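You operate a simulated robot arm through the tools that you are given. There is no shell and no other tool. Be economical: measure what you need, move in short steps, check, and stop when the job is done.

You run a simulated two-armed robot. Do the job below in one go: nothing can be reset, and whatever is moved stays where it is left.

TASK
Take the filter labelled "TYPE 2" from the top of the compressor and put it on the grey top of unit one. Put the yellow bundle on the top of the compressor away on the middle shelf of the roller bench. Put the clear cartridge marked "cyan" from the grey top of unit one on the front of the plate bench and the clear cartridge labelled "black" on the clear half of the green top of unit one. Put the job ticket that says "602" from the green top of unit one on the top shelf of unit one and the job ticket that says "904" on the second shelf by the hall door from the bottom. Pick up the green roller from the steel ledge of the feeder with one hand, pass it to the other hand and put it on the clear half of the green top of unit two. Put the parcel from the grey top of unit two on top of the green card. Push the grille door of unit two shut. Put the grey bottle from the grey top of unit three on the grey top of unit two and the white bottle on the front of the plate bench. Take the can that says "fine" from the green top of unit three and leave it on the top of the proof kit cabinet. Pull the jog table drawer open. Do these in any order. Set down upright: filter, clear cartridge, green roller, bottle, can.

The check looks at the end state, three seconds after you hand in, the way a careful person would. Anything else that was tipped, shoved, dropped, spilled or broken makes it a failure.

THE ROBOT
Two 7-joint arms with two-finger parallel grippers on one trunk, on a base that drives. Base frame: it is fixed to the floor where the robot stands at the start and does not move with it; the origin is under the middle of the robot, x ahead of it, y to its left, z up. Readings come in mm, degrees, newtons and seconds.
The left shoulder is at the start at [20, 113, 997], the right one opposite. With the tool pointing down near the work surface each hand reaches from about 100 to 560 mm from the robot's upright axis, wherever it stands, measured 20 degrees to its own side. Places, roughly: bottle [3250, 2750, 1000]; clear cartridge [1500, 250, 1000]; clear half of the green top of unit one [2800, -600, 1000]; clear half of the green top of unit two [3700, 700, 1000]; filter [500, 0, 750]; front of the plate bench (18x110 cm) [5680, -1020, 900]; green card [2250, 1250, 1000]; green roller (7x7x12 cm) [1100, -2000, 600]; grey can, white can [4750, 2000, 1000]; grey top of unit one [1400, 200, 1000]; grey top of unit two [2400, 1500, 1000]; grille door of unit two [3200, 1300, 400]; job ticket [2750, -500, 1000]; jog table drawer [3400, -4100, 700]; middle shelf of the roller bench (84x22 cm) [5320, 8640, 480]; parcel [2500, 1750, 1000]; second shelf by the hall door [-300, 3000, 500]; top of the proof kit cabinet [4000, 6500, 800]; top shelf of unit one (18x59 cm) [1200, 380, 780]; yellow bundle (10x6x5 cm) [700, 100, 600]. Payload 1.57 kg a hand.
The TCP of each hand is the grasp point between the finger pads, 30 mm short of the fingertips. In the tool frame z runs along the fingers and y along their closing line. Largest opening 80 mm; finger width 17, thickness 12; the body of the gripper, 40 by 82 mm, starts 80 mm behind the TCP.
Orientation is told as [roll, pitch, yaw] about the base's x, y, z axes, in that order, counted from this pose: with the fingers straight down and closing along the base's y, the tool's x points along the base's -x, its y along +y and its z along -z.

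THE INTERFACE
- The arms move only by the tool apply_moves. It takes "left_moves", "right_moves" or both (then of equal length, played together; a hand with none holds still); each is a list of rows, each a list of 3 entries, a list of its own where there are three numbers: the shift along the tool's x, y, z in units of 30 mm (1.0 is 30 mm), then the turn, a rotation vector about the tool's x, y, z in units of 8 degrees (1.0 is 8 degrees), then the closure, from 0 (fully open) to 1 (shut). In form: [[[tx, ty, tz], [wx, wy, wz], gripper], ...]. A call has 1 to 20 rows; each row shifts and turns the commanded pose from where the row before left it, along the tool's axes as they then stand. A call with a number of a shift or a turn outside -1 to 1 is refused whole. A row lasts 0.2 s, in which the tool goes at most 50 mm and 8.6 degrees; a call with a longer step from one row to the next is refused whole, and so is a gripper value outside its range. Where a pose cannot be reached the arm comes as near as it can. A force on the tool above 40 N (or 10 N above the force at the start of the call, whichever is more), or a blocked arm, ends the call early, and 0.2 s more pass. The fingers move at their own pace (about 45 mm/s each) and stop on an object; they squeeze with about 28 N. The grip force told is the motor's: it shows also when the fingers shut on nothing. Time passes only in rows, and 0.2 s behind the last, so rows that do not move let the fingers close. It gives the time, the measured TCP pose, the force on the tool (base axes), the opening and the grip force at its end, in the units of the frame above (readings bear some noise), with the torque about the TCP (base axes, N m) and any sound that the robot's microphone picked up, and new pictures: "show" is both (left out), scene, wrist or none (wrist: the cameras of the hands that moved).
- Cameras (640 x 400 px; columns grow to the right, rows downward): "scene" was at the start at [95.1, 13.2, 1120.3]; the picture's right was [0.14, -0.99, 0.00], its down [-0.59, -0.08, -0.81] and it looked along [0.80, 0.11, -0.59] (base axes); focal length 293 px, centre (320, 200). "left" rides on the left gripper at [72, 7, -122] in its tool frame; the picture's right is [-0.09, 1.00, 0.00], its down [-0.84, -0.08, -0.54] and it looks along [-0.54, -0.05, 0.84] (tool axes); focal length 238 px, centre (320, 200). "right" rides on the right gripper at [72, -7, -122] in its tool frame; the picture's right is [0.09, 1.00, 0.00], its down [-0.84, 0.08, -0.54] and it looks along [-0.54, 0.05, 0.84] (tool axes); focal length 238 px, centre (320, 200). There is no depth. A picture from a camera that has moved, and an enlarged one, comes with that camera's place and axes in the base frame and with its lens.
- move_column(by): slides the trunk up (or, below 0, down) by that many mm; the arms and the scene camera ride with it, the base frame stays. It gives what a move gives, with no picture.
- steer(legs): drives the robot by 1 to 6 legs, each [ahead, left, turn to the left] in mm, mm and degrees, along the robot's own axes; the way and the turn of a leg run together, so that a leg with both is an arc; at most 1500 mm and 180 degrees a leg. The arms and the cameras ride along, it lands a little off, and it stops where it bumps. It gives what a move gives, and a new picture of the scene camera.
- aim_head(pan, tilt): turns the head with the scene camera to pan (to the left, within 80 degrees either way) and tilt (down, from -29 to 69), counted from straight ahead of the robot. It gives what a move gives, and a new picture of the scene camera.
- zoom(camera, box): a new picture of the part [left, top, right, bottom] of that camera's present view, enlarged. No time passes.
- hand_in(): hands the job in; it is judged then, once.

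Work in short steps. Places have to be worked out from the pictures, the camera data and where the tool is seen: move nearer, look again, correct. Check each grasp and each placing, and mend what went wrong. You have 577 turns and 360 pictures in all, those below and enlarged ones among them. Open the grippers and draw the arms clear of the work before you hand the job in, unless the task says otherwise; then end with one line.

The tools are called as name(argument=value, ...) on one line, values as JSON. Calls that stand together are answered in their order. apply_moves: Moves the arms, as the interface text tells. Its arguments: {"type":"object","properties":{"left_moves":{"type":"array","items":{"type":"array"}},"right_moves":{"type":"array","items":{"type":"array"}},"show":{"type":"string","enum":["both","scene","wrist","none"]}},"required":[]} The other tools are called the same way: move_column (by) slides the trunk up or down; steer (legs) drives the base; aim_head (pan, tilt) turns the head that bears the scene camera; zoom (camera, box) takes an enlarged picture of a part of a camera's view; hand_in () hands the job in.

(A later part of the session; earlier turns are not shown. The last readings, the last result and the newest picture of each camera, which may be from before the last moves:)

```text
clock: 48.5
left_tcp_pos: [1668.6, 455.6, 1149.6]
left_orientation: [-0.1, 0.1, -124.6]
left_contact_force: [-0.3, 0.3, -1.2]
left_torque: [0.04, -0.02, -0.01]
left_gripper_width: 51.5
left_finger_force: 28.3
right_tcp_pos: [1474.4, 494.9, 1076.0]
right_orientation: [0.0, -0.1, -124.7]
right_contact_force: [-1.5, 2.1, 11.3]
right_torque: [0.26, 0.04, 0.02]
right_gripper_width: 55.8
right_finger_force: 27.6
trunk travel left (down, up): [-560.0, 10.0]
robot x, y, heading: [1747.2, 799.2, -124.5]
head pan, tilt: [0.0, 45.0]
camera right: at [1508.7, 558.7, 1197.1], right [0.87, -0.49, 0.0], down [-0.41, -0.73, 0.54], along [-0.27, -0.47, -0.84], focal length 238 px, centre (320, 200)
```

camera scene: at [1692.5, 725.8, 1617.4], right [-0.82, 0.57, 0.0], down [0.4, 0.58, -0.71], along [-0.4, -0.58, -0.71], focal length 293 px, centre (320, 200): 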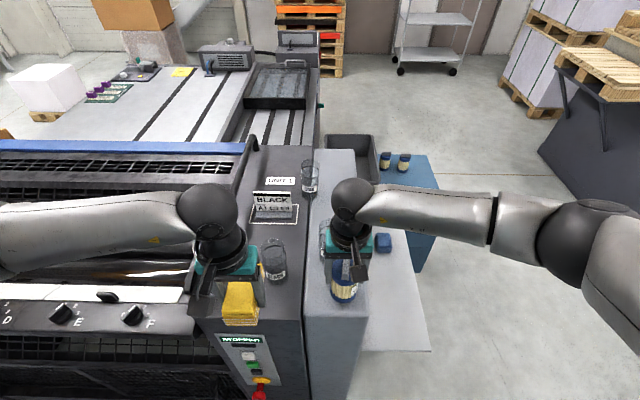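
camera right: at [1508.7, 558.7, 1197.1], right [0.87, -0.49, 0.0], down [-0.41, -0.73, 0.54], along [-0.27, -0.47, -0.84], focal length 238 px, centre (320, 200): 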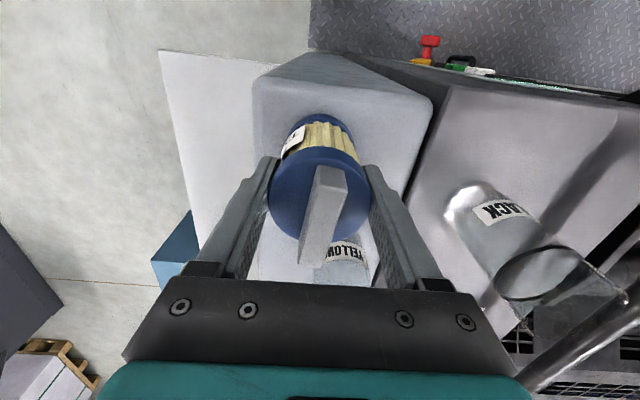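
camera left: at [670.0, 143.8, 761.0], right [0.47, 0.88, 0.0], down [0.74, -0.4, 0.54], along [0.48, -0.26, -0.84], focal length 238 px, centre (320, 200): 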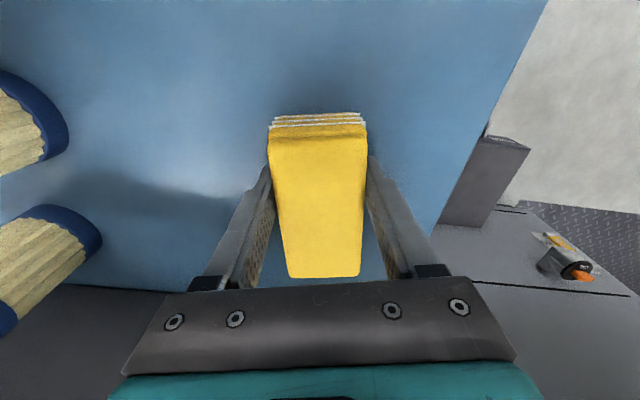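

Contact felt (11 N). I open and lift straight up.

apply_moves(right_moves=[[[0, 0, -0.03], [0, 0, 0], 0], [[0, 0, 0], [0, 0, 0], 0], [[0, 0, 0], [0, 0, 0], 0], [[0, 0, 0], [0, 0, 0], 0], [[0, 0, -1], [0, 0, 0], 0], [[0, 0, -1], [0, 0, 0], 0], [[0, 0, -1], [0, 0, 0], 0], [[0, 0, -1], [0, 0, 0], 0]])

```text
clock: 50.3
left_tcp_pos: [1668.0, 454.2, 1150.0]
left_orientation: [0.0, 0.0, -124.6]
left_contact_force: [0.1, 0.0, -1.3]
left_torque: [-0.01, -0.04, 0.0]
left_gripper_width: 51.3
left_finger_force: 28.4
right_tcp_pos: [1472.9, 495.2, 1195.5]
right_orientation: [0.0, 0.1, -124.5]
right_contact_force: [-1.2, 0.3, -1.0]
right_torque: [0.02, -0.01, -0.01]
right_gripper_width: 79.9
right_finger_force: 0.1
trunk travel left (down, up): [-560.0, 10.0]
robot x, y, heading: [1743.8, 799.2, -124.5]
head pan, tilt: [0.0, 45.0]
camera scene: at [1692.7, 726.1, 1617.5], right [-0.82, 0.57, 0.0], down [0.4, 0.58, -0.71], along [-0.4, -0.58, -0.71], focal length 293 px, centre (320, 200)
camera right: at [1508.1, 558.2, 1317.1], right [0.87, -0.49, 0.0], down [-0.41, -0.73, 0.54], along [-0.27, -0.47, -0.84], focal length 238 px, centre (320, 200)
```

scene: 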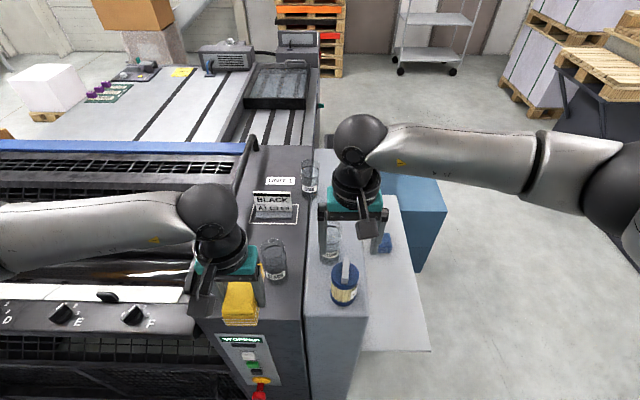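
right: 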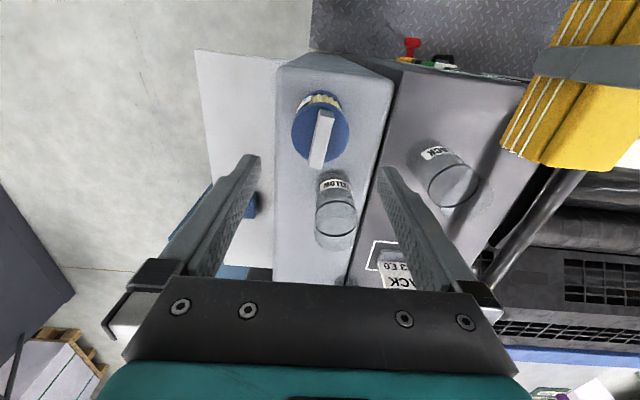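

Filter stands upright. I move the left hand aside and bring the right hand over the BLACK cartridge.

apply_moves(left_moves=[[[0, 1, -0.5], [0, 0, 0], 0.9], [[0, 1, -0.5], [0, 0, 0], 0.9], [[0, 1, -0.5], [0, 0, 0], 0.9], [[0, 1, 0], [0, 0, 0], 0.9], [[0, 1, 0], [0, 0, 0], 0.9], [[0, 0.5, 0], [0, 0, 0], 0.9], [[0, 0, 0], [0, 0, 0], 0.9]], right_moves=[[[0, 0, 0], [0, 0, 0], 0], [[0, 0, 0], [0, 0, 0], 0], [[-0.19, 0.98, 0], [0, 0, 0], 0], [[-0.19, 0.98, 0], [0, 0, 0], 0], [[-0.19, 0.98, 0], [0, 0, 0], 0], [[-0.19, 0.98, 0], [0, 0, 0], 0], [[-0.19, 0.98, 0], [0, 0, 0], 0]])

```text
clock: 51.9
left_tcp_pos: [1806.7, 359.9, 1194.5]
left_orientation: [-0.2, 0.1, -124.6]
left_contact_force: [0.7, -0.4, -1.1]
left_torque: [0.0, -0.02, 0.0]
left_gripper_width: 51.5
left_finger_force: 27.7
right_tcp_pos: [1579.2, 388.6, 1194.2]
right_orientation: [-0.2, 0.1, -124.6]
right_contact_force: [0.5, 0.0, 0.1]
right_torque: [0.0, 0.02, -0.03]
right_gripper_width: 80.0
right_finger_force: 0.1
trunk travel left (down, up): [-560.0, 10.0]
robot x, y, heading: [1747.6, 800.1, -124.5]
head pan, tilt: [0.0, 45.0]
camera scene: at [1693.6, 725.2, 1617.4], right [-0.82, 0.57, 0.0], down [0.4, 0.58, -0.71], along [-0.4, -0.58, -0.71], focal length 293 px, centre (320, 200)
camera right: at [1614.4, 450.3, 1316.3], right [0.87, -0.49, 0.0], down [-0.41, -0.73, 0.54], along [-0.27, -0.47, -0.84], focal length 238 px, centre (320, 200)
camera left: at [1850.4, 416.8, 1315.6], right [0.77, -0.64, 0.0], down [-0.54, -0.65, 0.54], along [-0.35, -0.41, -0.84], focal length 238 px, centre (320, 200)
```

scene: 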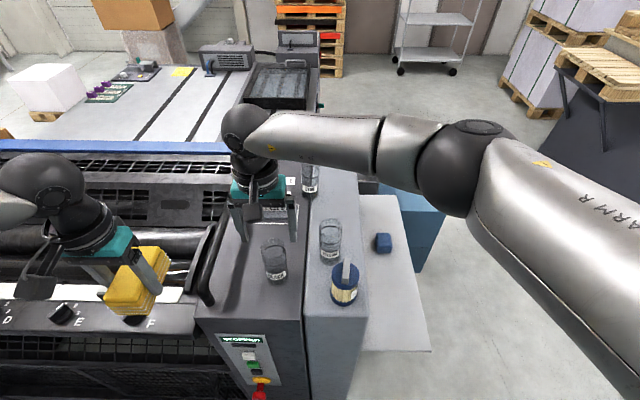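
right: 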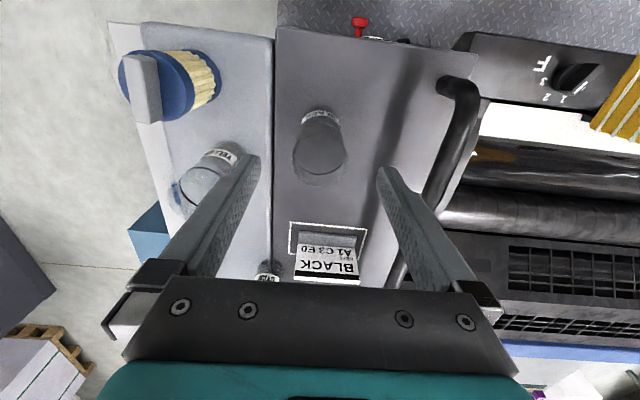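
left: 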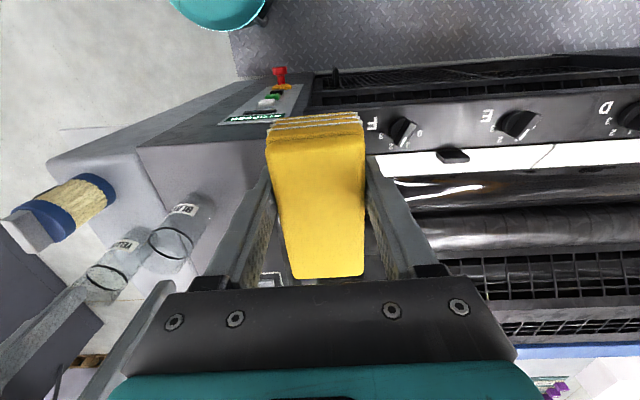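

The cartridge is about 13 mm further out than the TCP. I shift, descend and grip.

apply_moves(right_moves=[[[-0.43, 0, 0], [0, 0, 0], 0], [[0, 0, 0.9], [0, 0, 0], 0], [[0, 0, 0.9], [0, 0, 0], 0], [[0, 0, 0.9], [0, 0, 0], 0], [[0, 0, 0.9], [0, 0, 0], 0], [[0, 0, 0.85], [0, 0, 0], 0], [[0, 0, 0], [0, 0, 0], 0.9], [[0, 0, 0], [0, 0, 0], 0.9], [[0, 0, 0], [0, 0, 0], 0.9]], show="wrist")

```text
clock: 53.9
left_tcp_pos: [1804.8, 361.5, 1193.9]
left_orientation: [-0.1, 0.1, -124.6]
left_contact_force: [0.8, -1.0, -2.6]
left_torque: [0.0, 0.01, 0.02]
left_gripper_width: 51.7
left_finger_force: 28.1
right_tcp_pos: [1573.0, 378.5, 1062.4]
right_orientation: [0.0, 0.0, -124.6]
right_contact_force: [-0.1, 0.0, -0.7]
right_torque: [0.01, -0.03, -0.01]
right_gripper_width: 51.7
right_finger_force: 24.3
trunk travel left (down, up): [-560.0, 10.0]
robot x, y, heading: [1748.0, 800.4, -124.8]
head pan, tilt: [0.0, 45.0]
camera right: at [1606.7, 441.2, 1183.5], right [0.87, -0.49, 0.0], down [-0.41, -0.73, 0.54], along [-0.27, -0.47, -0.84], focal length 238 px, centre (320, 200)
```

right: 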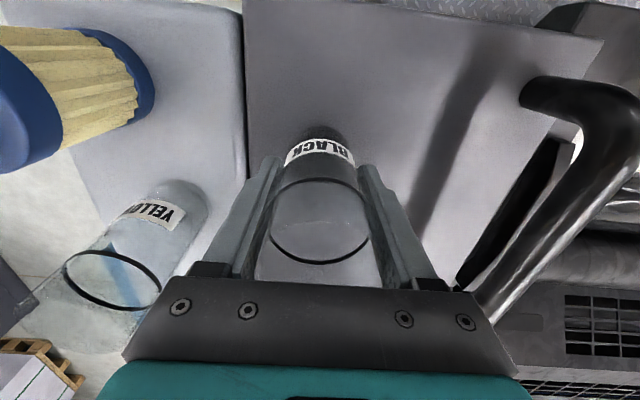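

BLACK is gripped (51.7 mm). I lift and tuck both arms in front of me.

apply_moves(right_moves=[[[0, 0, -1], [0, 0, 0], 0.9], [[0, 0, -1], [0, 0, 0], 0.9], [[0, 0, -1], [0, 0, 0], 0.9], [[0, 0, -1], [0, 0, 0], 0.9], [[0.56, -0.93, 0], [0, 0, 0], 0.9], [[0.56, -0.93, 0], [0, 0, 0], 0.9], [[0.56, -0.93, 0], [0, 0, 0], 0.9], [[0.56, -0.93, 0], [0, 0, 0], 0.9], [[0.56, -0.93, 0], [0, 0, 0], 0.9], [[0.56, -0.93, 0], [0, 0, 0], 0.9], [[0.56, -0.93, 0], [0, 0, 0], 0.9]], left_moves=[[[0, 0, 0], [0, 0, 0], 0.9], [[0, 0, 0], [0, 0, 0], 0.9], [[0, 0, 0], [0, 0, 0], 0.9], [[0, 0, 0], [0, 0, 0], 0.9], [[0, 0, 0], [0, 0, 0], 0.9], [[0, 0, 0], [0, 0, 0], 0.9], [[0, -0.9, 0], [0, 0, 0], 0.9], [[0, -0.9, 0], [0, 0, 0], 0.9], [[0, -0.9, 0], [0, 0, 0], 0.9], [[0, -0.9, 0], [0, 0, 0], 0.9], [[0, -0.9, 0], [0, 0, 0], 0.9]])

aim_head(pan=70, tilt=30)

```text
clock: 56.3
left_tcp_pos: [1691.5, 437.7, 1194.1]
left_orientation: [0.1, 0.0, -124.5]
left_contact_force: [-0.5, -0.7, -0.1]
left_torque: [0.02, -0.03, 0.03]
left_gripper_width: 51.5
left_finger_force: 27.8
right_tcp_pos: [1476.1, 586.2, 1182.3]
right_orientation: [0.0, 0.1, -124.7]
right_contact_force: [0.3, 0.1, -0.6]
right_torque: [0.01, -0.01, 0.01]
right_gripper_width: 51.3
right_finger_force: 27.9
trunk travel left (down, up): [-560.0, 10.0]
robot x, y, heading: [1747.5, 798.2, -124.5]
head pan, tilt: [0.0, 45.0]
camera scene: at [1691.0, 727.3, 1617.5], right [-0.82, 0.57, 0.0], down [0.4, 0.58, -0.71], along [-0.4, -0.58, -0.71], focal length 293 px, centre (320, 200)
camera right: at [1510.8, 649.3, 1303.0], right [0.87, -0.49, 0.0], down [-0.41, -0.73, 0.54], along [-0.27, -0.47, -0.84], focal length 238 px, centre (320, 200)
camera left: at [1735.7, 494.6, 1315.8], right [0.77, -0.64, 0.0], down [-0.54, -0.64, 0.54], along [-0.35, -0.42, -0.84], focal length 238 px, centre (320, 200)
```

scene: 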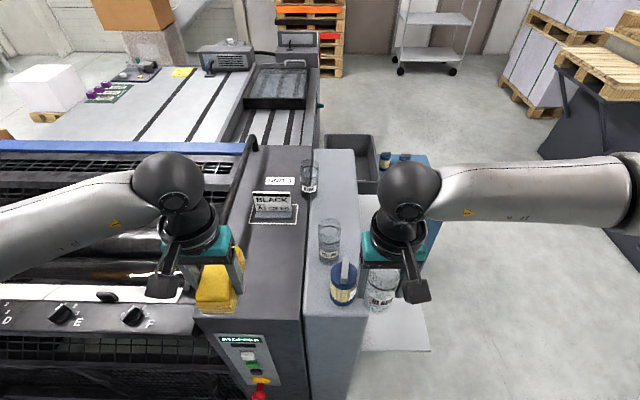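
right: 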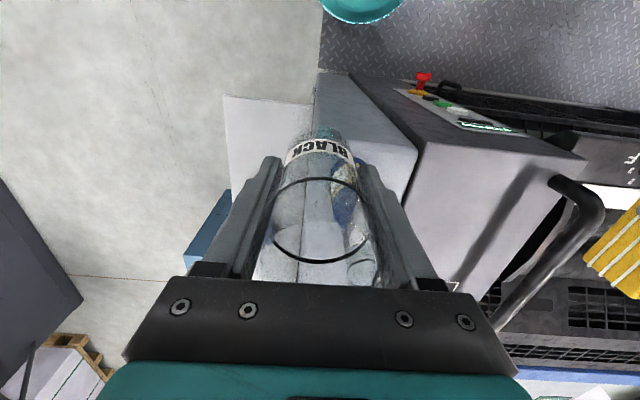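
left: 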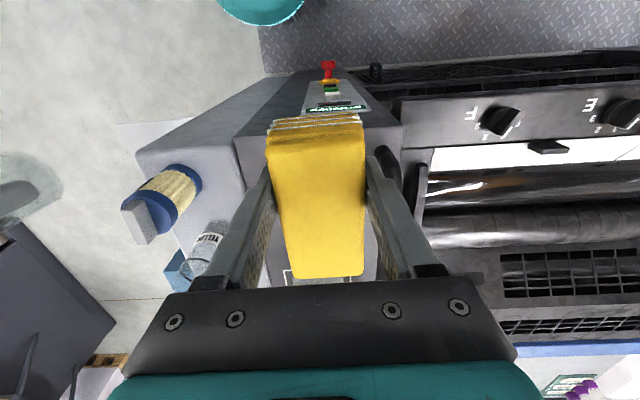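

```text
clock: 57.7
left_tcp_pos: [1693.8, 436.2, 1193.7]
left_orientation: [0.0, 0.1, -124.5]
left_contact_force: [0.5, -0.1, -1.6]
left_torque: [0.03, 0.0, 0.02]
left_gripper_width: 51.3
left_finger_force: 27.9
right_tcp_pos: [1477.3, 584.1, 1181.8]
right_orientation: [-0.1, 0.0, -124.6]
right_contact_force: [-0.4, -0.2, -0.8]
right_torque: [-0.01, -0.03, 0.0]
right_gripper_width: 51.3
right_finger_force: 28.2
trunk travel left (down, up): [-560.0, 10.0]
robot x, y, heading: [1746.3, 802.2, -124.9]
head pan, tilt: [70.0, 30.0]
camera scene: at [1790.9, 719.0, 1640.1], right [-0.82, -0.58, 0.0], down [-0.29, 0.41, -0.87], along [0.5, -0.71, -0.5], focal length 293 px, centre (320, 200)
```

scene: 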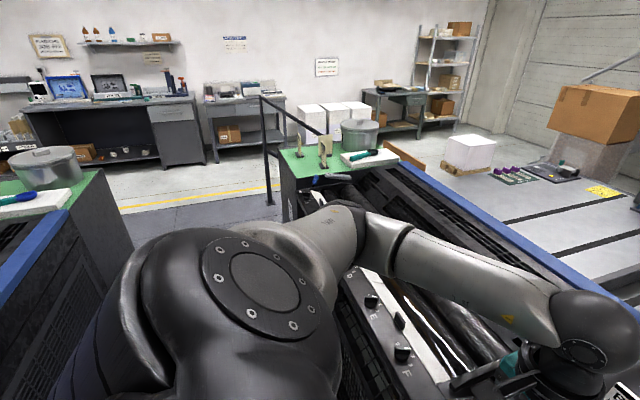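

The green top has two standing tickets, a bucket and a white cloth. I strafe along the gangway to its end.

steer(legs=[[0, 1400, 0]])

aim_head(pan=0, tilt=40)

```text
clock: 64.7
left_tcp_pos: [2834.1, -362.9, 1193.3]
left_orientation: [0.0, 0.1, -125.2]
left_contact_force: [0.1, -0.2, -0.6]
left_torque: [0.04, 0.0, 0.0]
left_gripper_width: 51.4
left_finger_force: 27.9
right_tcp_pos: [2620.4, -212.0, 1182.5]
right_orientation: [0.0, -0.1, -125.2]
right_contact_force: [0.6, 0.2, -1.4]
right_torque: [-0.02, -0.02, -0.03]
right_gripper_width: 51.4
right_finger_force: 28.4
trunk travel left (down, up): [-560.0, 10.0]
robot x, y, heading: [2892.7, 2.0, -125.3]
head pan, tilt: [70.0, 30.0]
camera scene: at [2936.0, -81.6, 1640.1], right [-0.82, -0.57, 0.0], down [-0.29, 0.41, -0.87], along [0.49, -0.71, -0.5], focal length 293 px, centre (320, 200)
```

scene: 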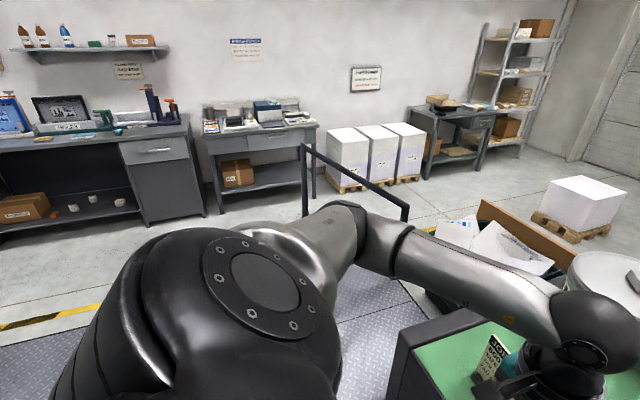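

```text
clock: 66.1
left_tcp_pos: [2836.0, -362.2, 1194.4]
left_orientation: [0.0, -0.1, -125.2]
left_contact_force: [-0.1, -0.3, -1.3]
left_torque: [0.04, 0.01, 0.01]
left_gripper_width: 51.5
left_finger_force: 28.1
right_tcp_pos: [2620.2, -212.2, 1182.6]
right_orientation: [-0.1, 0.0, -125.3]
right_contact_force: [0.5, 0.4, -1.6]
right_torque: [0.03, 0.01, 0.0]
right_gripper_width: 51.3
right_finger_force: 27.9
trunk travel left (down, up): [-560.0, 10.0]
robot x, y, heading: [2887.9, -0.5, -125.1]
head pan, tilt: [0.0, 40.0]
camera scene: at [2835.3, -76.7, 1624.7], right [-0.82, 0.58, 0.0], down [0.37, 0.53, -0.77], along [-0.44, -0.63, -0.64], focal length 293 px, centre (320, 200)
```

scene: 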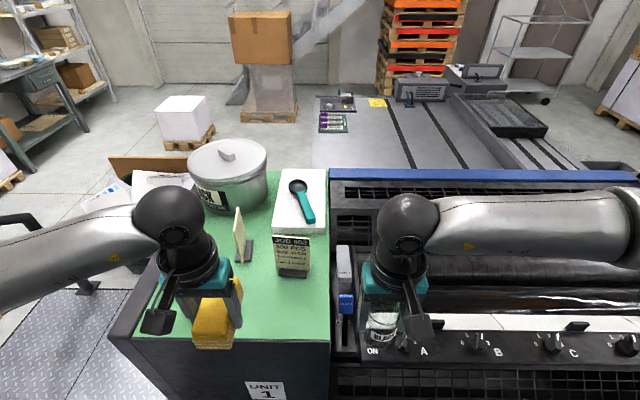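

"JOB 602" ticket is the right one; the near half of the green top is the clear half. I shift 200 mm left so the right hand works over it.

steer(legs=[[0, 200, 0]])

zoom(camera="scene", box=[270, 120, 470, 245])

```text
clock: 67.7
left_tcp_pos: [2998.4, -478.5, 1194.3]
left_orientation: [-0.1, 0.0, -125.4]
left_contact_force: [0.8, -0.4, -2.2]
left_torque: [0.04, 0.02, -0.01]
left_gripper_width: 51.4
left_finger_force: 27.9
right_tcp_pos: [2782.4, -329.0, 1182.0]
right_orientation: [-0.1, -0.1, -125.3]
right_contact_force: [0.1, 0.8, -1.1]
right_torque: [0.04, 0.0, -0.01]
right_gripper_width: 51.0
right_finger_force: 27.8
trunk travel left (down, up): [-560.0, 10.0]
robot x, y, heading: [3052.5, -114.5, -125.2]
head pan, tilt: [0.0, 40.0]
camera scene: at [2998.7, -192.1, 1624.7], right [-0.82, 0.58, 0.0], down [0.37, 0.53, -0.77], along [-0.44, -0.63, -0.64], focal length 293 px, centre (320, 200)
```

scene: 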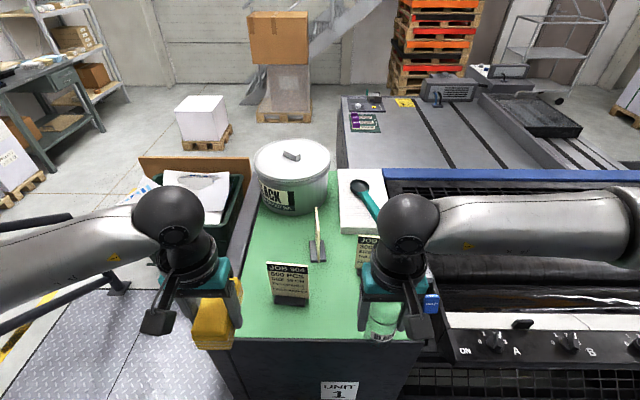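

```text
3.20 times, centred on (370, 182) of scene
camera zoom: at [2998.7, -192.1, 1624.7], right [-0.82, 0.58, 0.0], down [0.37, 0.53, -0.77], along [-0.44, -0.63, -0.64], focal length 938 px, centre (160, 256)
```

zoom: 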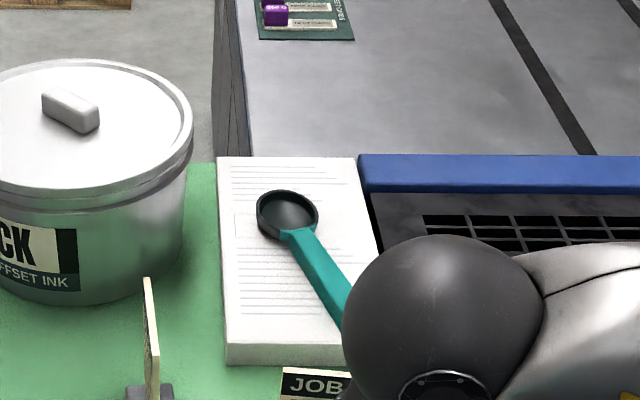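

Three tickets: JOB 904 near left, an edge-on one in the middle, JOB 602 right. I place BLACK at the free near-right area of the clear half.

apply_moves(right_moves=[[[-0.95, 0.29, 0], [0, 0, 0], 0.9], [[-0.95, 0.29, 0], [0, 0, 0], 0.9], [[-0.95, 0.29, 0], [0, 0, 0], 0.9], [[-0.95, 0.29, 0], [0, 0, 0], 0.9], [[0, 0, 0.95], [0, 0, 0], 0.9], [[0, 0, 0.95], [0, 0, 0], 0.9], [[0, 0, 0.95], [0, 0, 0], 0.9], [[0, 0, 0.5], [0, 0, 0], 0.9]])

```text
clock: 69.5
left_tcp_pos: [2997.6, -478.1, 1193.4]
left_orientation: [-0.1, 0.0, -125.3]
left_contact_force: [0.7, 0.5, -1.7]
left_torque: [0.03, -0.02, 0.02]
left_gripper_width: 51.4
left_finger_force: 28.1
right_tcp_pos: [2745.9, -439.9, 1079.9]
right_orientation: [0.0, 0.0, -125.3]
right_contact_force: [-0.6, -0.3, -0.8]
right_torque: [0.02, 0.02, 0.0]
right_gripper_width: 51.3
right_finger_force: 28.6
trunk travel left (down, up): [-560.0, 10.0]
robot x, y, heading: [3053.7, -117.2, -125.1]
head pan, tilt: [0.0, 40.0]
camera scene: at [2998.3, -192.0, 1624.7], right [-0.82, 0.58, 0.0], down [0.37, 0.53, -0.77], along [-0.44, -0.63, -0.64], focal length 293 px, centre (320, 200)
camera right: at [2781.5, -378.4, 1201.4], right [0.87, -0.5, 0.0], down [-0.42, -0.73, 0.54], along [-0.27, -0.47, -0.84], focal length 238 px, centre (320, 200)
```

scene: 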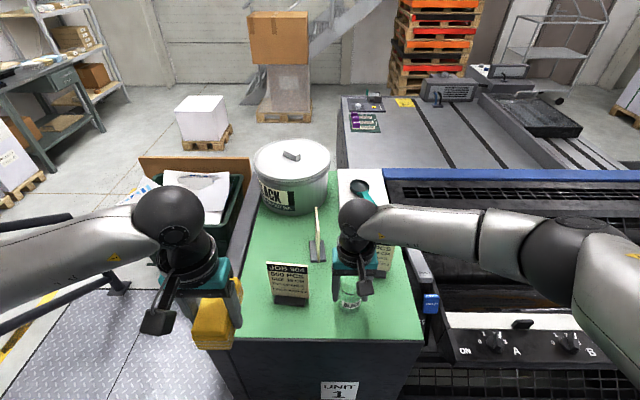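
right: 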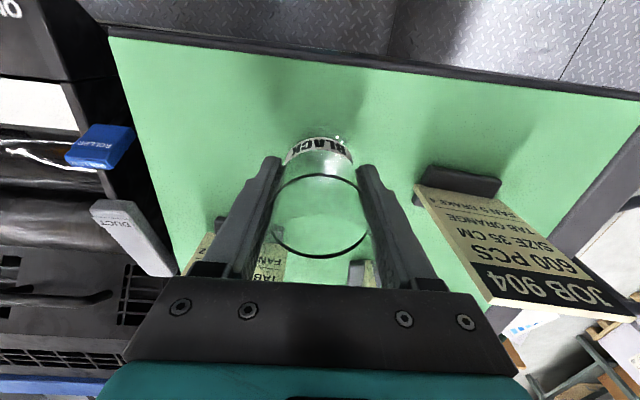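

Clear below. I lower in small steps until contact.

apply_moves(right_moves=[[[0, 0, 0.15], [0, 0, 0], 0.9], [[0, 0, 0.15], [0, 0, 0], 0.9]], show="none")

apply_moves(right_moves=[[[0, 0, 0.1], [0, 0, 0], 0.9], [[0, 0, 0], [0, 0, 0], 0.9]], show="none")

apply_moves(right_moves=[[[0, 0, 0.1], [0, 0, 0], 0.9], [[0, 0, 0], [0, 0, 0], 0.9]], show="none")

```text
clock: 70.1
left_tcp_pos: [2998.0, -477.1, 1193.8]
left_orientation: [0.1, 0.0, -125.3]
left_contact_force: [0.4, 0.3, -2.7]
left_torque: [0.01, -0.04, 0.01]
left_gripper_width: 51.6
left_finger_force: 28.3
right_tcp_pos: [2745.3, -440.3, 1071.7]
right_orientation: [-0.1, 0.0, -125.3]
right_contact_force: [-0.6, -0.5, -1.3]
right_torque: [0.02, 0.0, 0.02]
right_gripper_width: 51.4
right_finger_force: 27.8
trunk travel left (down, up): [-560.0, 10.0]
robot x, y, heading: [3056.2, -112.5, -125.3]
head pan, tilt: [0.0, 40.0]
```

```text
clock: 70.7
left_tcp_pos: [2997.1, -478.6, 1192.8]
left_orientation: [0.0, 0.0, -125.3]
left_contact_force: [-1.1, -0.5, -1.6]
left_torque: [0.0, 0.0, -0.01]
left_gripper_width: 51.3
left_finger_force: 28.0
right_tcp_pos: [2746.6, -439.8, 1070.2]
right_orientation: [0.0, 0.1, -125.3]
right_contact_force: [0.5, 0.1, -1.0]
right_torque: [0.01, 0.0, -0.01]
right_gripper_width: 51.3
right_finger_force: 28.3
trunk travel left (down, up): [-560.0, 10.0]
robot x, y, heading: [3055.0, -112.8, -125.3]
head pan, tilt: [0.0, 40.0]
```

```text
clock: 71.3
left_tcp_pos: [2997.6, -477.9, 1193.9]
left_orientation: [0.0, 0.0, -125.3]
left_contact_force: [-0.1, 0.3, -1.9]
left_torque: [0.04, 0.0, 0.0]
left_gripper_width: 51.3
left_finger_force: 28.1
right_tcp_pos: [2745.0, -439.8, 1066.4]
right_orientation: [0.0, 0.1, -125.3]
right_contact_force: [-0.1, -0.6, -1.5]
right_torque: [0.01, 0.0, -0.01]
right_gripper_width: 51.2
right_finger_force: 27.4
trunk travel left (down, up): [-560.0, 10.0]
robot x, y, heading: [3057.4, -113.8, -125.1]
head pan, tilt: [0.0, 40.0]
```

apply_moves(right_moves=[[[0, 0, 0.1], [0, 0, 0], 0.9], [[0, 0, 0], [0, 0, 0], 0.9]], show="none")

apply_moves(right_moves=[[[0, 0, 0.1], [0, 0, 0], 0.9], [[0, 0, 0], [0, 0, 0], 0.9]], show="none")

```text
clock: 71.9
left_tcp_pos: [2998.5, -477.1, 1193.6]
left_orientation: [0.0, 0.0, -125.2]
left_contact_force: [-0.7, -0.4, -1.4]
left_torque: [0.0, -0.02, 0.01]
left_gripper_width: 51.4
left_finger_force: 27.8
right_tcp_pos: [2745.8, -440.6, 1063.4]
right_orientation: [0.0, 0.0, -125.2]
right_contact_force: [0.3, 0.7, 1.8]
right_torque: [-0.03, 0.07, -0.04]
right_gripper_width: 51.3
right_finger_force: 27.5
trunk travel left (down, up): [-560.0, 10.0]
robot x, y, heading: [3057.0, -114.6, -125.1]
head pan, tilt: [0.0, 40.0]
```

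```text
clock: 72.5
left_tcp_pos: [2999.4, -476.1, 1194.6]
left_orientation: [-0.1, 0.0, -125.3]
left_contact_force: [0.2, -1.4, -1.6]
left_torque: [0.01, 0.02, 0.0]
left_gripper_width: 51.4
left_finger_force: 27.6
right_tcp_pos: [2745.7, -440.8, 1063.2]
right_orientation: [0.0, -0.2, -125.3]
right_contact_force: [-0.3, 3.3, 21.6]
right_torque: [0.23, 0.22, -0.22]
right_gripper_width: 51.3
right_finger_force: 28.3
trunk travel left (down, up): [-560.0, 10.0]
robot x, y, heading: [3056.5, -115.3, -124.9]
head pan, tilt: [0.0, 40.0]
```

Contact. Relieve, open, lift.

apply_moves(right_moves=[[[0, 0, -0.07], [0, 0, 0], 0.9], [[0, 0, 0], [0, 0, 0], 0], [[0, 0, 0], [0, 0, 0], 0], [[0, 0, 0], [0, 0, 0], 0], [[0, 0, -0.5], [0, 0, 0], 0], [[0, 0, -1], [0, 0, 0], 0], [[0, 0, -1], [0, 0, 0], 0], [[0, 0, -1], [0, 0, 0], 0], [[0, 0, -1], [0, 0, 0], 0]])

zoom(camera="scene", box=[230, 170, 430, 345])

```text
clock: 74.5
left_tcp_pos: [2998.8, -477.6, 1194.2]
left_orientation: [0.0, 0.0, -125.3]
left_contact_force: [-0.4, 0.0, -0.6]
left_torque: [-0.01, -0.04, 0.0]
left_gripper_width: 51.6
left_finger_force: 28.0
right_tcp_pos: [2744.4, -440.3, 1197.0]
right_orientation: [-0.1, 0.1, -125.2]
right_contact_force: [0.5, -0.2, -0.1]
right_torque: [0.01, 0.0, 0.02]
right_gripper_width: 80.2
right_finger_force: 0.0
trunk travel left (down, up): [-560.0, 10.0]
robot x, y, heading: [3051.6, -113.6, -125.1]
head pan, tilt: [0.0, 40.0]
camera scene: at [2998.5, -191.6, 1624.7], right [-0.82, 0.58, 0.0], down [0.37, 0.52, -0.77], along [-0.44, -0.63, -0.64], focal length 293 px, centre (320, 200)
camera right: at [2781.5, -377.7, 1319.3], right [0.87, -0.5, 0.0], down [-0.42, -0.73, 0.54], along [-0.27, -0.47, -0.84], focal length 238 px, centre (320, 200)
```

scene: 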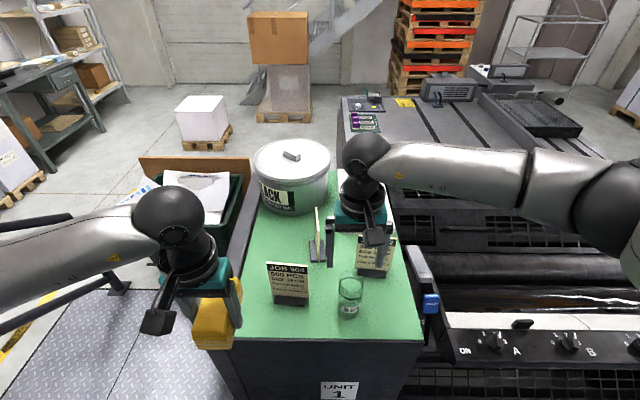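
right: 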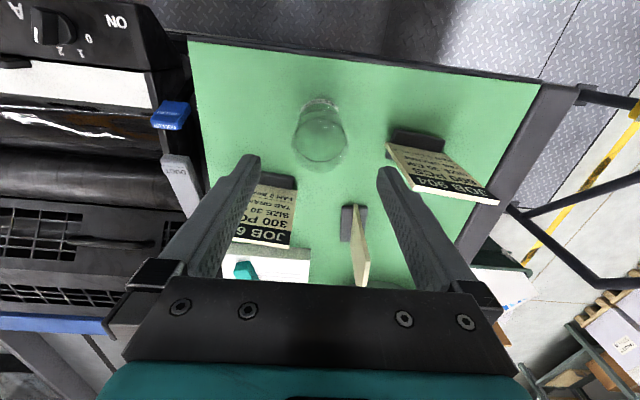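

```text
2.29 times, centred on (330, 258) of scene
camera zoom: at [2998.5, -191.6, 1624.7], right [-0.82, 0.58, 0.0], down [0.37, 0.52, -0.77], along [-0.44, -0.63, -0.64], focal length 670 px, centre (297, 69)
```

zoom: 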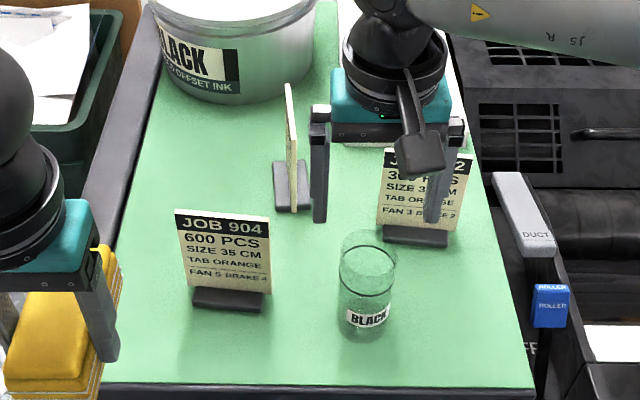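

BLACK stands upright and clear. I rotate the right hand by 84° to pinch the 602 card across its thickness and move above it.

apply_moves(right_moves=[[[0, 0, 0], [0, 0, -1], 0.4], [[0, 0, 0], [0, 0, -1], 0.4], [[0, 0, 0], [0, 0, -1], 0.4], [[0, 0, 0], [0, 0, -1], 0.4], [[0, 0, 0], [0, 0, -1], 0.4], [[0, 0, 0], [0, 0, -1], 0.4], [[0, 0, 0], [0, 0, -1], 0.4], [[0, 0, 0], [0, 0, -1], 0.4], [[0, 0, 0], [0, 0, -1], 0.4], [[0, 0, 0], [0, 0, -1], 0.4], [[0, 0, 0], [0, 0, -0.5], 0.4], [[0.42, -0.9, 0], [0, 0, 0], 0.4], [[0.42, -0.9, 0], [0, 0, 0], 0.4], [[0.42, -0.9, 0], [0, 0, 0], 0.4], [[0.42, -0.9, 0], [0, 0, 0], 0.4]])

```text
clock: 77.7
left_tcp_pos: [2998.5, -477.7, 1194.6]
left_orientation: [0.1, -0.1, -125.3]
left_contact_force: [0.3, -0.4, -1.7]
left_torque: [0.02, 0.01, 0.04]
left_gripper_width: 51.5
left_finger_force: 28.9
right_tcp_pos: [2735.8, -439.6, 1197.5]
right_orientation: [0.0, 0.1, -73.4]
right_contact_force: [0.4, 0.1, -0.1]
right_torque: [0.01, 0.04, -0.04]
right_gripper_width: 48.1
right_finger_force: 0.1
right hand out of reach, approached as far as the arm can: row 7, 8, 9, 10, 11, 12, 13, 14, 15
trunk travel left (down, up): [-560.0, 10.0]
robot x, y, heading: [3053.9, -115.8, -125.2]
head pan, tilt: [0.0, 40.0]
camera scene: at [2998.4, -191.8, 1624.7], right [-0.82, 0.58, 0.0], down [0.37, 0.53, -0.77], along [-0.44, -0.63, -0.64], focal length 293 px, centre (320, 200)
camera right: at [2708.4, -372.2, 1318.9], right [0.93, 0.37, 0.0], down [0.31, -0.78, 0.54], along [0.2, -0.5, -0.84], focal length 238 px, centre (320, 200)
```

scene: 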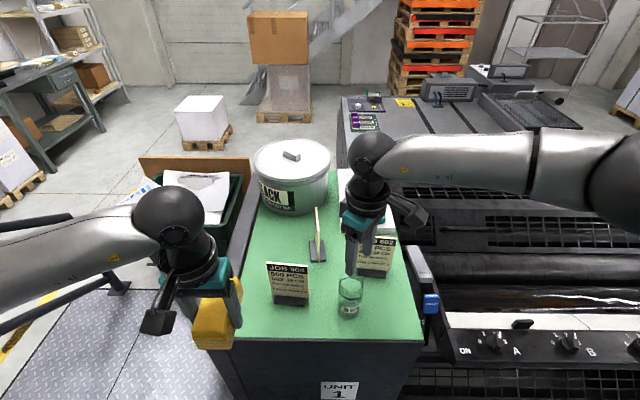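
right: 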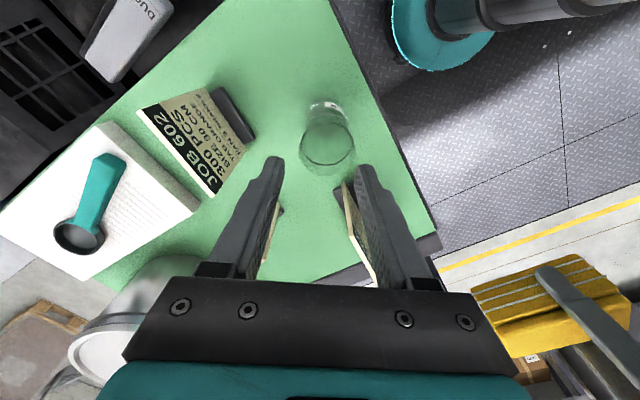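

The wrist hits a limit at +52°, so I try the other way round (−92° from heading).

apply_moves(right_moves=[[[0, 0, 0], [0, 0, 1], 0.4], [[0, 0, 0], [0, 0, 1], 0.4], [[0, 0, 0], [0, 0, 1], 0.4], [[0, 0, 0], [0, 0, 1], 0.4], [[0, 0, 0], [0, 0, 1], 0.4], [[0, 0, 0], [0, 0, 1], 0.4], [[0, 0, 0], [0, 0, 1], 0.4], [[0, 0, 0], [0, 0, 1], 0.4], [[0, 0, 0], [0, 0, 1], 0.4], [[0, 0, 0], [0, 0, 1], 0.4], [[0, 0, 0], [0, 0, 1], 0.4], [[0, 0, 0], [0, 0, 1], 0.4], [[0, 0, 0], [0, 0, 1], 0.4], [[0, 0, 0], [0, 0, 1], 0.4], [[0, 0, 0], [0, 0, 1], 0.4], [[0, 0, 0], [0, 0, 1], 0.4], [[0, 0, 0], [0, 0, 1], 0.4], [[0, 0, 0], [0, 0, 1], 0.4]], show="wrist")

```text
clock: 81.5
left_tcp_pos: [2998.3, -477.8, 1193.6]
left_orientation: [0.0, 0.0, -125.2]
left_contact_force: [-0.9, 0.2, -2.1]
left_torque: [0.02, -0.04, 0.02]
left_gripper_width: 51.4
left_finger_force: 27.8
right_tcp_pos: [2735.3, -439.3, 1197.5]
right_orientation: [0.0, 0.0, 142.6]
right_contact_force: [0.1, -0.4, 0.2]
right_torque: [0.04, 0.02, -0.02]
right_gripper_width: 48.1
right_finger_force: 0.1
trunk travel left (down, up): [-560.0, 10.0]
robot x, y, heading: [3057.9, -117.4, -125.4]
head pan, tilt: [0.0, 40.0]
camera right: at [2796.5, -477.9, 1318.8], right [-0.53, -0.85, 0.0], down [-0.71, 0.45, 0.54], along [-0.46, 0.29, -0.84], focal length 238 px, centre (320, 200)
```

right: 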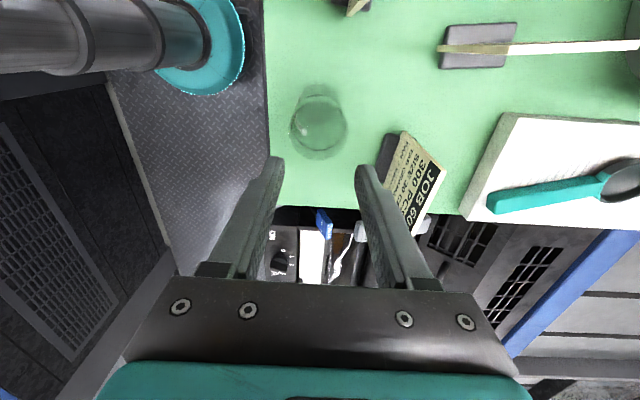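

That works. I fine-turn and move over ticket 602.

apply_moves(right_moves=[[[-0.37, 0.86, 0], [0, 0, 0.45], 0.4], [[-0.37, 0.86, 0], [0, 0, 0], 0.4], [[-0.37, 0.86, 0], [0, 0, 0], 0.4], [[-0.37, 0.86, 0], [0, 0, 0], 0.4], [[0, 0, 0], [0, 0, 0], 0.4]])

```text
clock: 82.7
left_tcp_pos: [2996.8, -477.2, 1194.1]
left_orientation: [0.0, -0.1, -125.2]
left_contact_force: [-0.2, 0.2, -1.5]
left_torque: [0.0, -0.01, -0.03]
left_gripper_width: 51.0
left_finger_force: 27.6
right_tcp_pos: [2635.1, -489.4, 1197.4]
right_orientation: [0.0, 0.0, 139.2]
right_contact_force: [0.2, 0.1, -0.1]
right_torque: [-0.01, -0.03, -0.01]
right_gripper_width: 47.9
right_finger_force: 0.0
trunk travel left (down, up): [-560.0, 10.0]
robot x, y, heading: [3051.8, -114.6, -125.1]
head pan, tilt: [0.0, 40.0]
camera scene: at [2998.3, -191.2, 1624.7], right [-0.82, 0.58, 0.0], down [0.37, 0.52, -0.77], along [-0.44, -0.63, -0.64], focal length 293 px, centre (320, 200)
camera right: at [2694.1, -532.2, 1319.2], right [-0.58, -0.81, 0.0], down [-0.68, 0.49, 0.54], along [-0.44, 0.31, -0.84], focal length 238 px, centre (320, 200)
```

scene: 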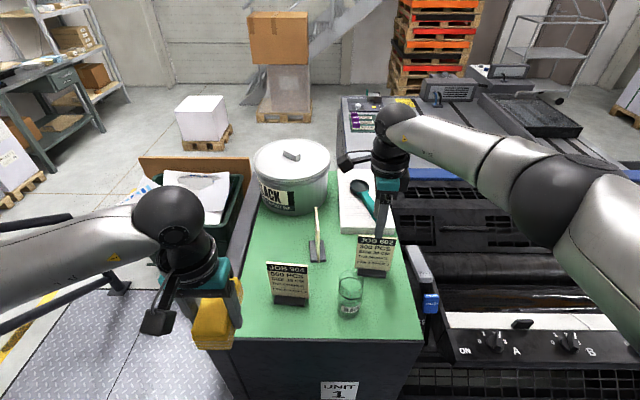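
right: 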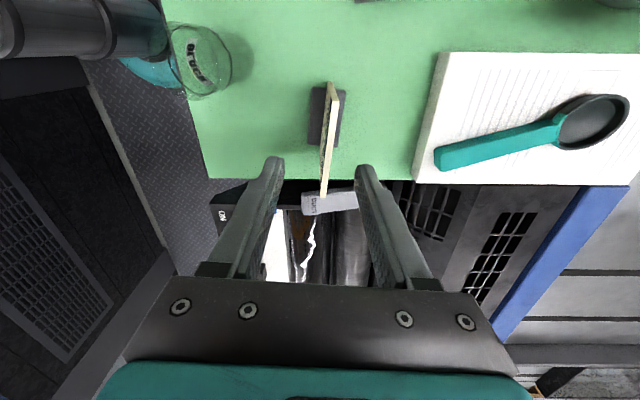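

Card nearly centred: shift +7 mm, turn 5°, descend, and close.

apply_moves(right_moves=[[[0, 0.25, 0], [0, 0, 0.6], 0.4], [[0, 0, 0.9], [0, 0, 0], 0.4], [[0, 0, 0.9], [0, 0, 0], 0.4], [[0, 0, 0.9], [0, 0, 0], 0.4], [[0, 0, 0.9], [0, 0, 0], 0.4], [[0, 0, 0.5], [0, 0, 0], 0.4], [[0, 0, 0], [0, 0, 0], 1], [[0, 0, 0], [0, 0, 0], 1], [[0, 0, 0], [0, 0, 0], 1], [[0, 0, 0], [0, 0, 0], 1]])

```text
clock: 84.9
left_tcp_pos: [2998.1, -478.1, 1193.5]
left_orientation: [0.1, -0.1, -125.3]
left_contact_force: [-0.2, 0.6, -1.2]
left_torque: [0.04, 0.0, -0.01]
left_gripper_width: 51.5
left_finger_force: 27.8
right_tcp_pos: [2640.7, -475.4, 1076.2]
right_orientation: [0.0, -0.2, 134.4]
right_contact_force: [-0.1, 0.2, 0.0]
right_torque: [-0.02, 0.01, 0.03]
right_gripper_width: 5.6
right_finger_force: 25.9
right hand out of reach, approached as far as the arm can: row 4, 5, 6
trunk travel left (down, up): [-560.0, 10.0]
robot x, y, heading: [3052.8, -112.2, -125.3]
head pan, tilt: [0.0, 40.0]
camera scene: at [2998.3, -191.9, 1624.7], right [-0.82, 0.58, 0.0], down [0.37, 0.53, -0.77], along [-0.44, -0.63, -0.64], focal length 293 px, centre (320, 200)
camera right: at [2695.5, -523.0, 1196.2], right [-0.65, -0.76, 0.0], down [-0.64, 0.54, 0.54], along [-0.41, 0.35, -0.84], focal length 238 px, centre (320, 200)
```

scene: 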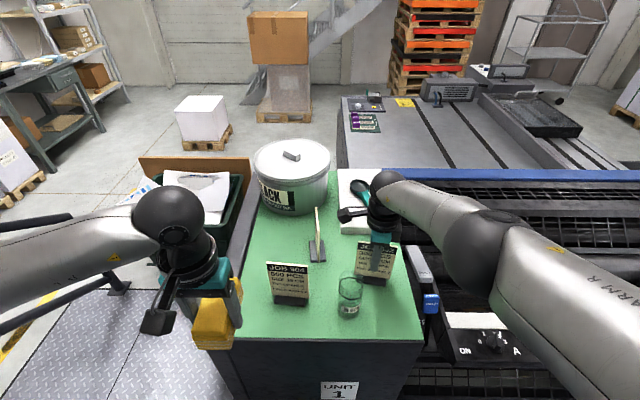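
right: 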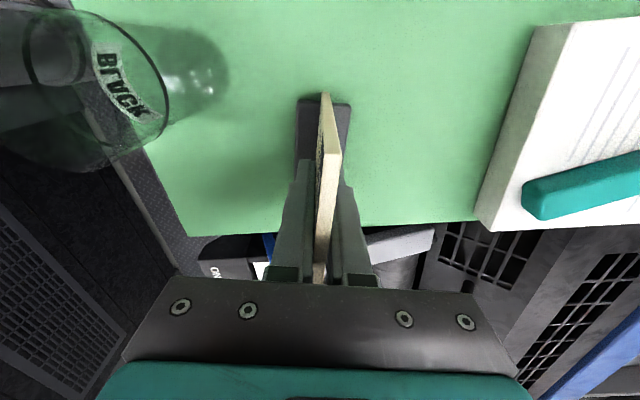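

602 is pinched (5.6 mm). I lift it clear and draw the arm back.

apply_moves(right_moves=[[[0, 0, -1], [0, 0, 0], 1], [[0, 0, -1], [0, 0, 0], 1], [[0, 0, -1], [0, 0, 0], 1], [[0, 0, -1], [0, 0, 0], 1], [[0, 0, -1], [0, 0, 0], 1], [[-0.17, -0.93, 0], [0, 0, 0], 1], [[-0.17, -0.93, 0], [0, 0, 0], 1], [[-0.17, -0.93, 0], [0, 0, 0], 1], [[-0.17, -0.93, 0], [0, 0, 0], 1], [[-0.17, -0.93, 0], [0, 0, 0], 1], [[-0.17, -0.93, 0], [0, 0, 0], 1], [[-0.17, -0.93, 0], [0, 0, 0], 1]])

```text
clock: 87.5
left_tcp_pos: [2998.1, -477.0, 1194.1]
left_orientation: [0.0, 0.0, -125.2]
left_contact_force: [-0.1, -0.1, -1.2]
left_torque: [0.0, 0.01, -0.02]
left_gripper_width: 51.4
left_finger_force: 28.4
right_tcp_pos: [2756.0, -314.5, 1226.4]
right_orientation: [0.1, 0.0, 134.3]
right_contact_force: [-0.4, 0.3, -1.1]
right_torque: [0.03, 0.02, 0.0]
right_gripper_width: 5.8
right_finger_force: 25.9
trunk travel left (down, up): [-560.0, 10.0]
robot x, y, heading: [3052.6, -115.9, -125.7]
head pan, tilt: [0.0, 40.0]
camera scene: at [2998.5, -191.1, 1624.8], right [-0.82, 0.58, 0.0], down [0.37, 0.52, -0.77], along [-0.44, -0.63, -0.64], focal length 293 px, centre (320, 200)
camera right: at [2811.1, -360.6, 1347.2], right [-0.65, -0.76, 0.0], down [-0.64, 0.54, 0.54], along [-0.41, 0.35, -0.84], focal length 238 px, centre (320, 200)
```

scene: 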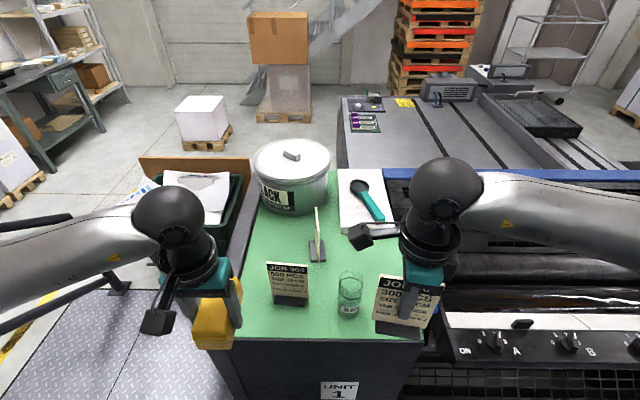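
right: 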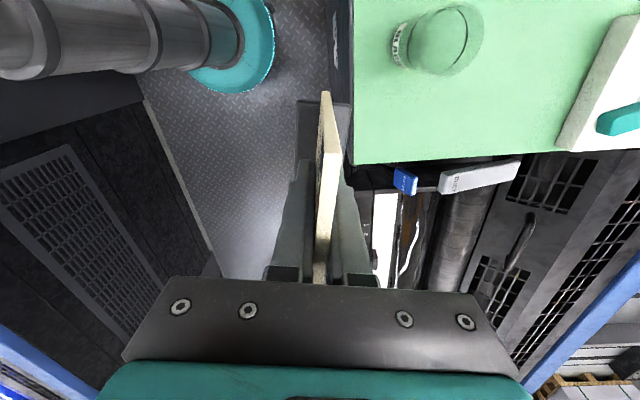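

Now back along the gangway and round to the front of unit one's shelf.

steer(legs=[[0, -1150, 0], [0, -1150, 0], [0, 0, 90], [0, -700, 0]])

aim_head(pan=0, tilt=50)

```text
clock: 106.1
left_tcp_pos: [1131.7, 582.4, 1193.5]
left_orientation: [0.1, 0.0, -35.1]
left_contact_force: [0.3, 0.0, -1.2]
left_torque: [0.04, 0.05, 0.01]
left_gripper_width: 51.4
left_finger_force: 27.5
right_tcp_pos: [967.3, 340.2, 1226.0]
right_orientation: [0.0, -0.1, -135.5]
right_contact_force: [0.5, -0.1, -0.1]
right_torque: [-0.01, -0.01, -0.01]
right_gripper_width: 5.9
right_finger_force: 26.1
trunk travel left (down, up): [-560.0, 10.0]
robot x, y, heading: [763.7, 640.2, -35.0]
head pan, tilt: [0.0, 40.0]
camera scene: at [844.3, 584.1, 1624.7], right [-0.57, -0.82, 0.0], down [-0.53, 0.37, -0.77], along [0.63, -0.44, -0.64], focal length 293 px, centre (320, 200)
```

scene: 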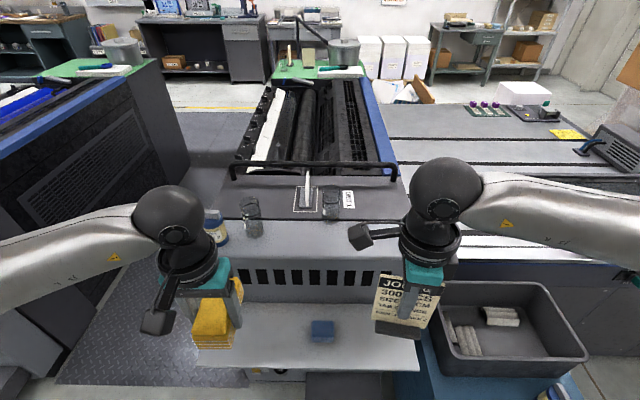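

```text
clock: 106.8
left_tcp_pos: [1130.8, 581.9, 1193.4]
left_orientation: [0.1, 0.1, -35.1]
left_contact_force: [-0.5, -0.3, -2.1]
left_torque: [0.01, 0.03, 0.0]
left_gripper_width: 51.5
left_finger_force: 28.1
right_tcp_pos: [968.4, 339.6, 1225.7]
right_orientation: [0.0, 0.0, -135.5]
right_contact_force: [-0.5, 0.9, -0.4]
right_torque: [0.01, -0.03, 0.01]
right_gripper_width: 5.7
right_finger_force: 25.6
trunk travel left (down, up): [-560.0, 10.0]
robot x, y, heading: [768.4, 635.3, -34.9]
head pan, tilt: [0.0, 50.0]
camera scene: at [838.0, 589.1, 1610.6], right [-0.57, -0.82, 0.0], down [-0.63, 0.44, -0.64], along [0.53, -0.37, -0.77], focal length 293 px, centre (320, 200)
```

scene: 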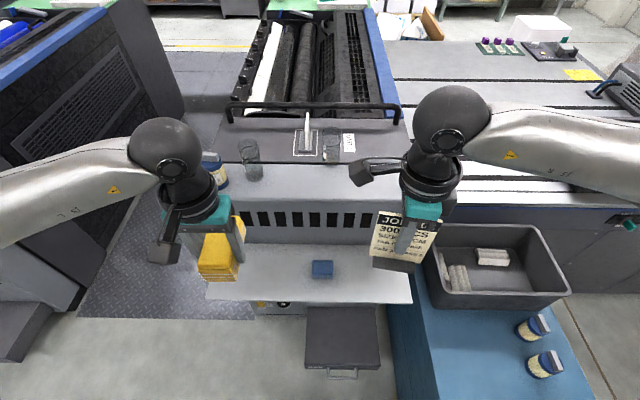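

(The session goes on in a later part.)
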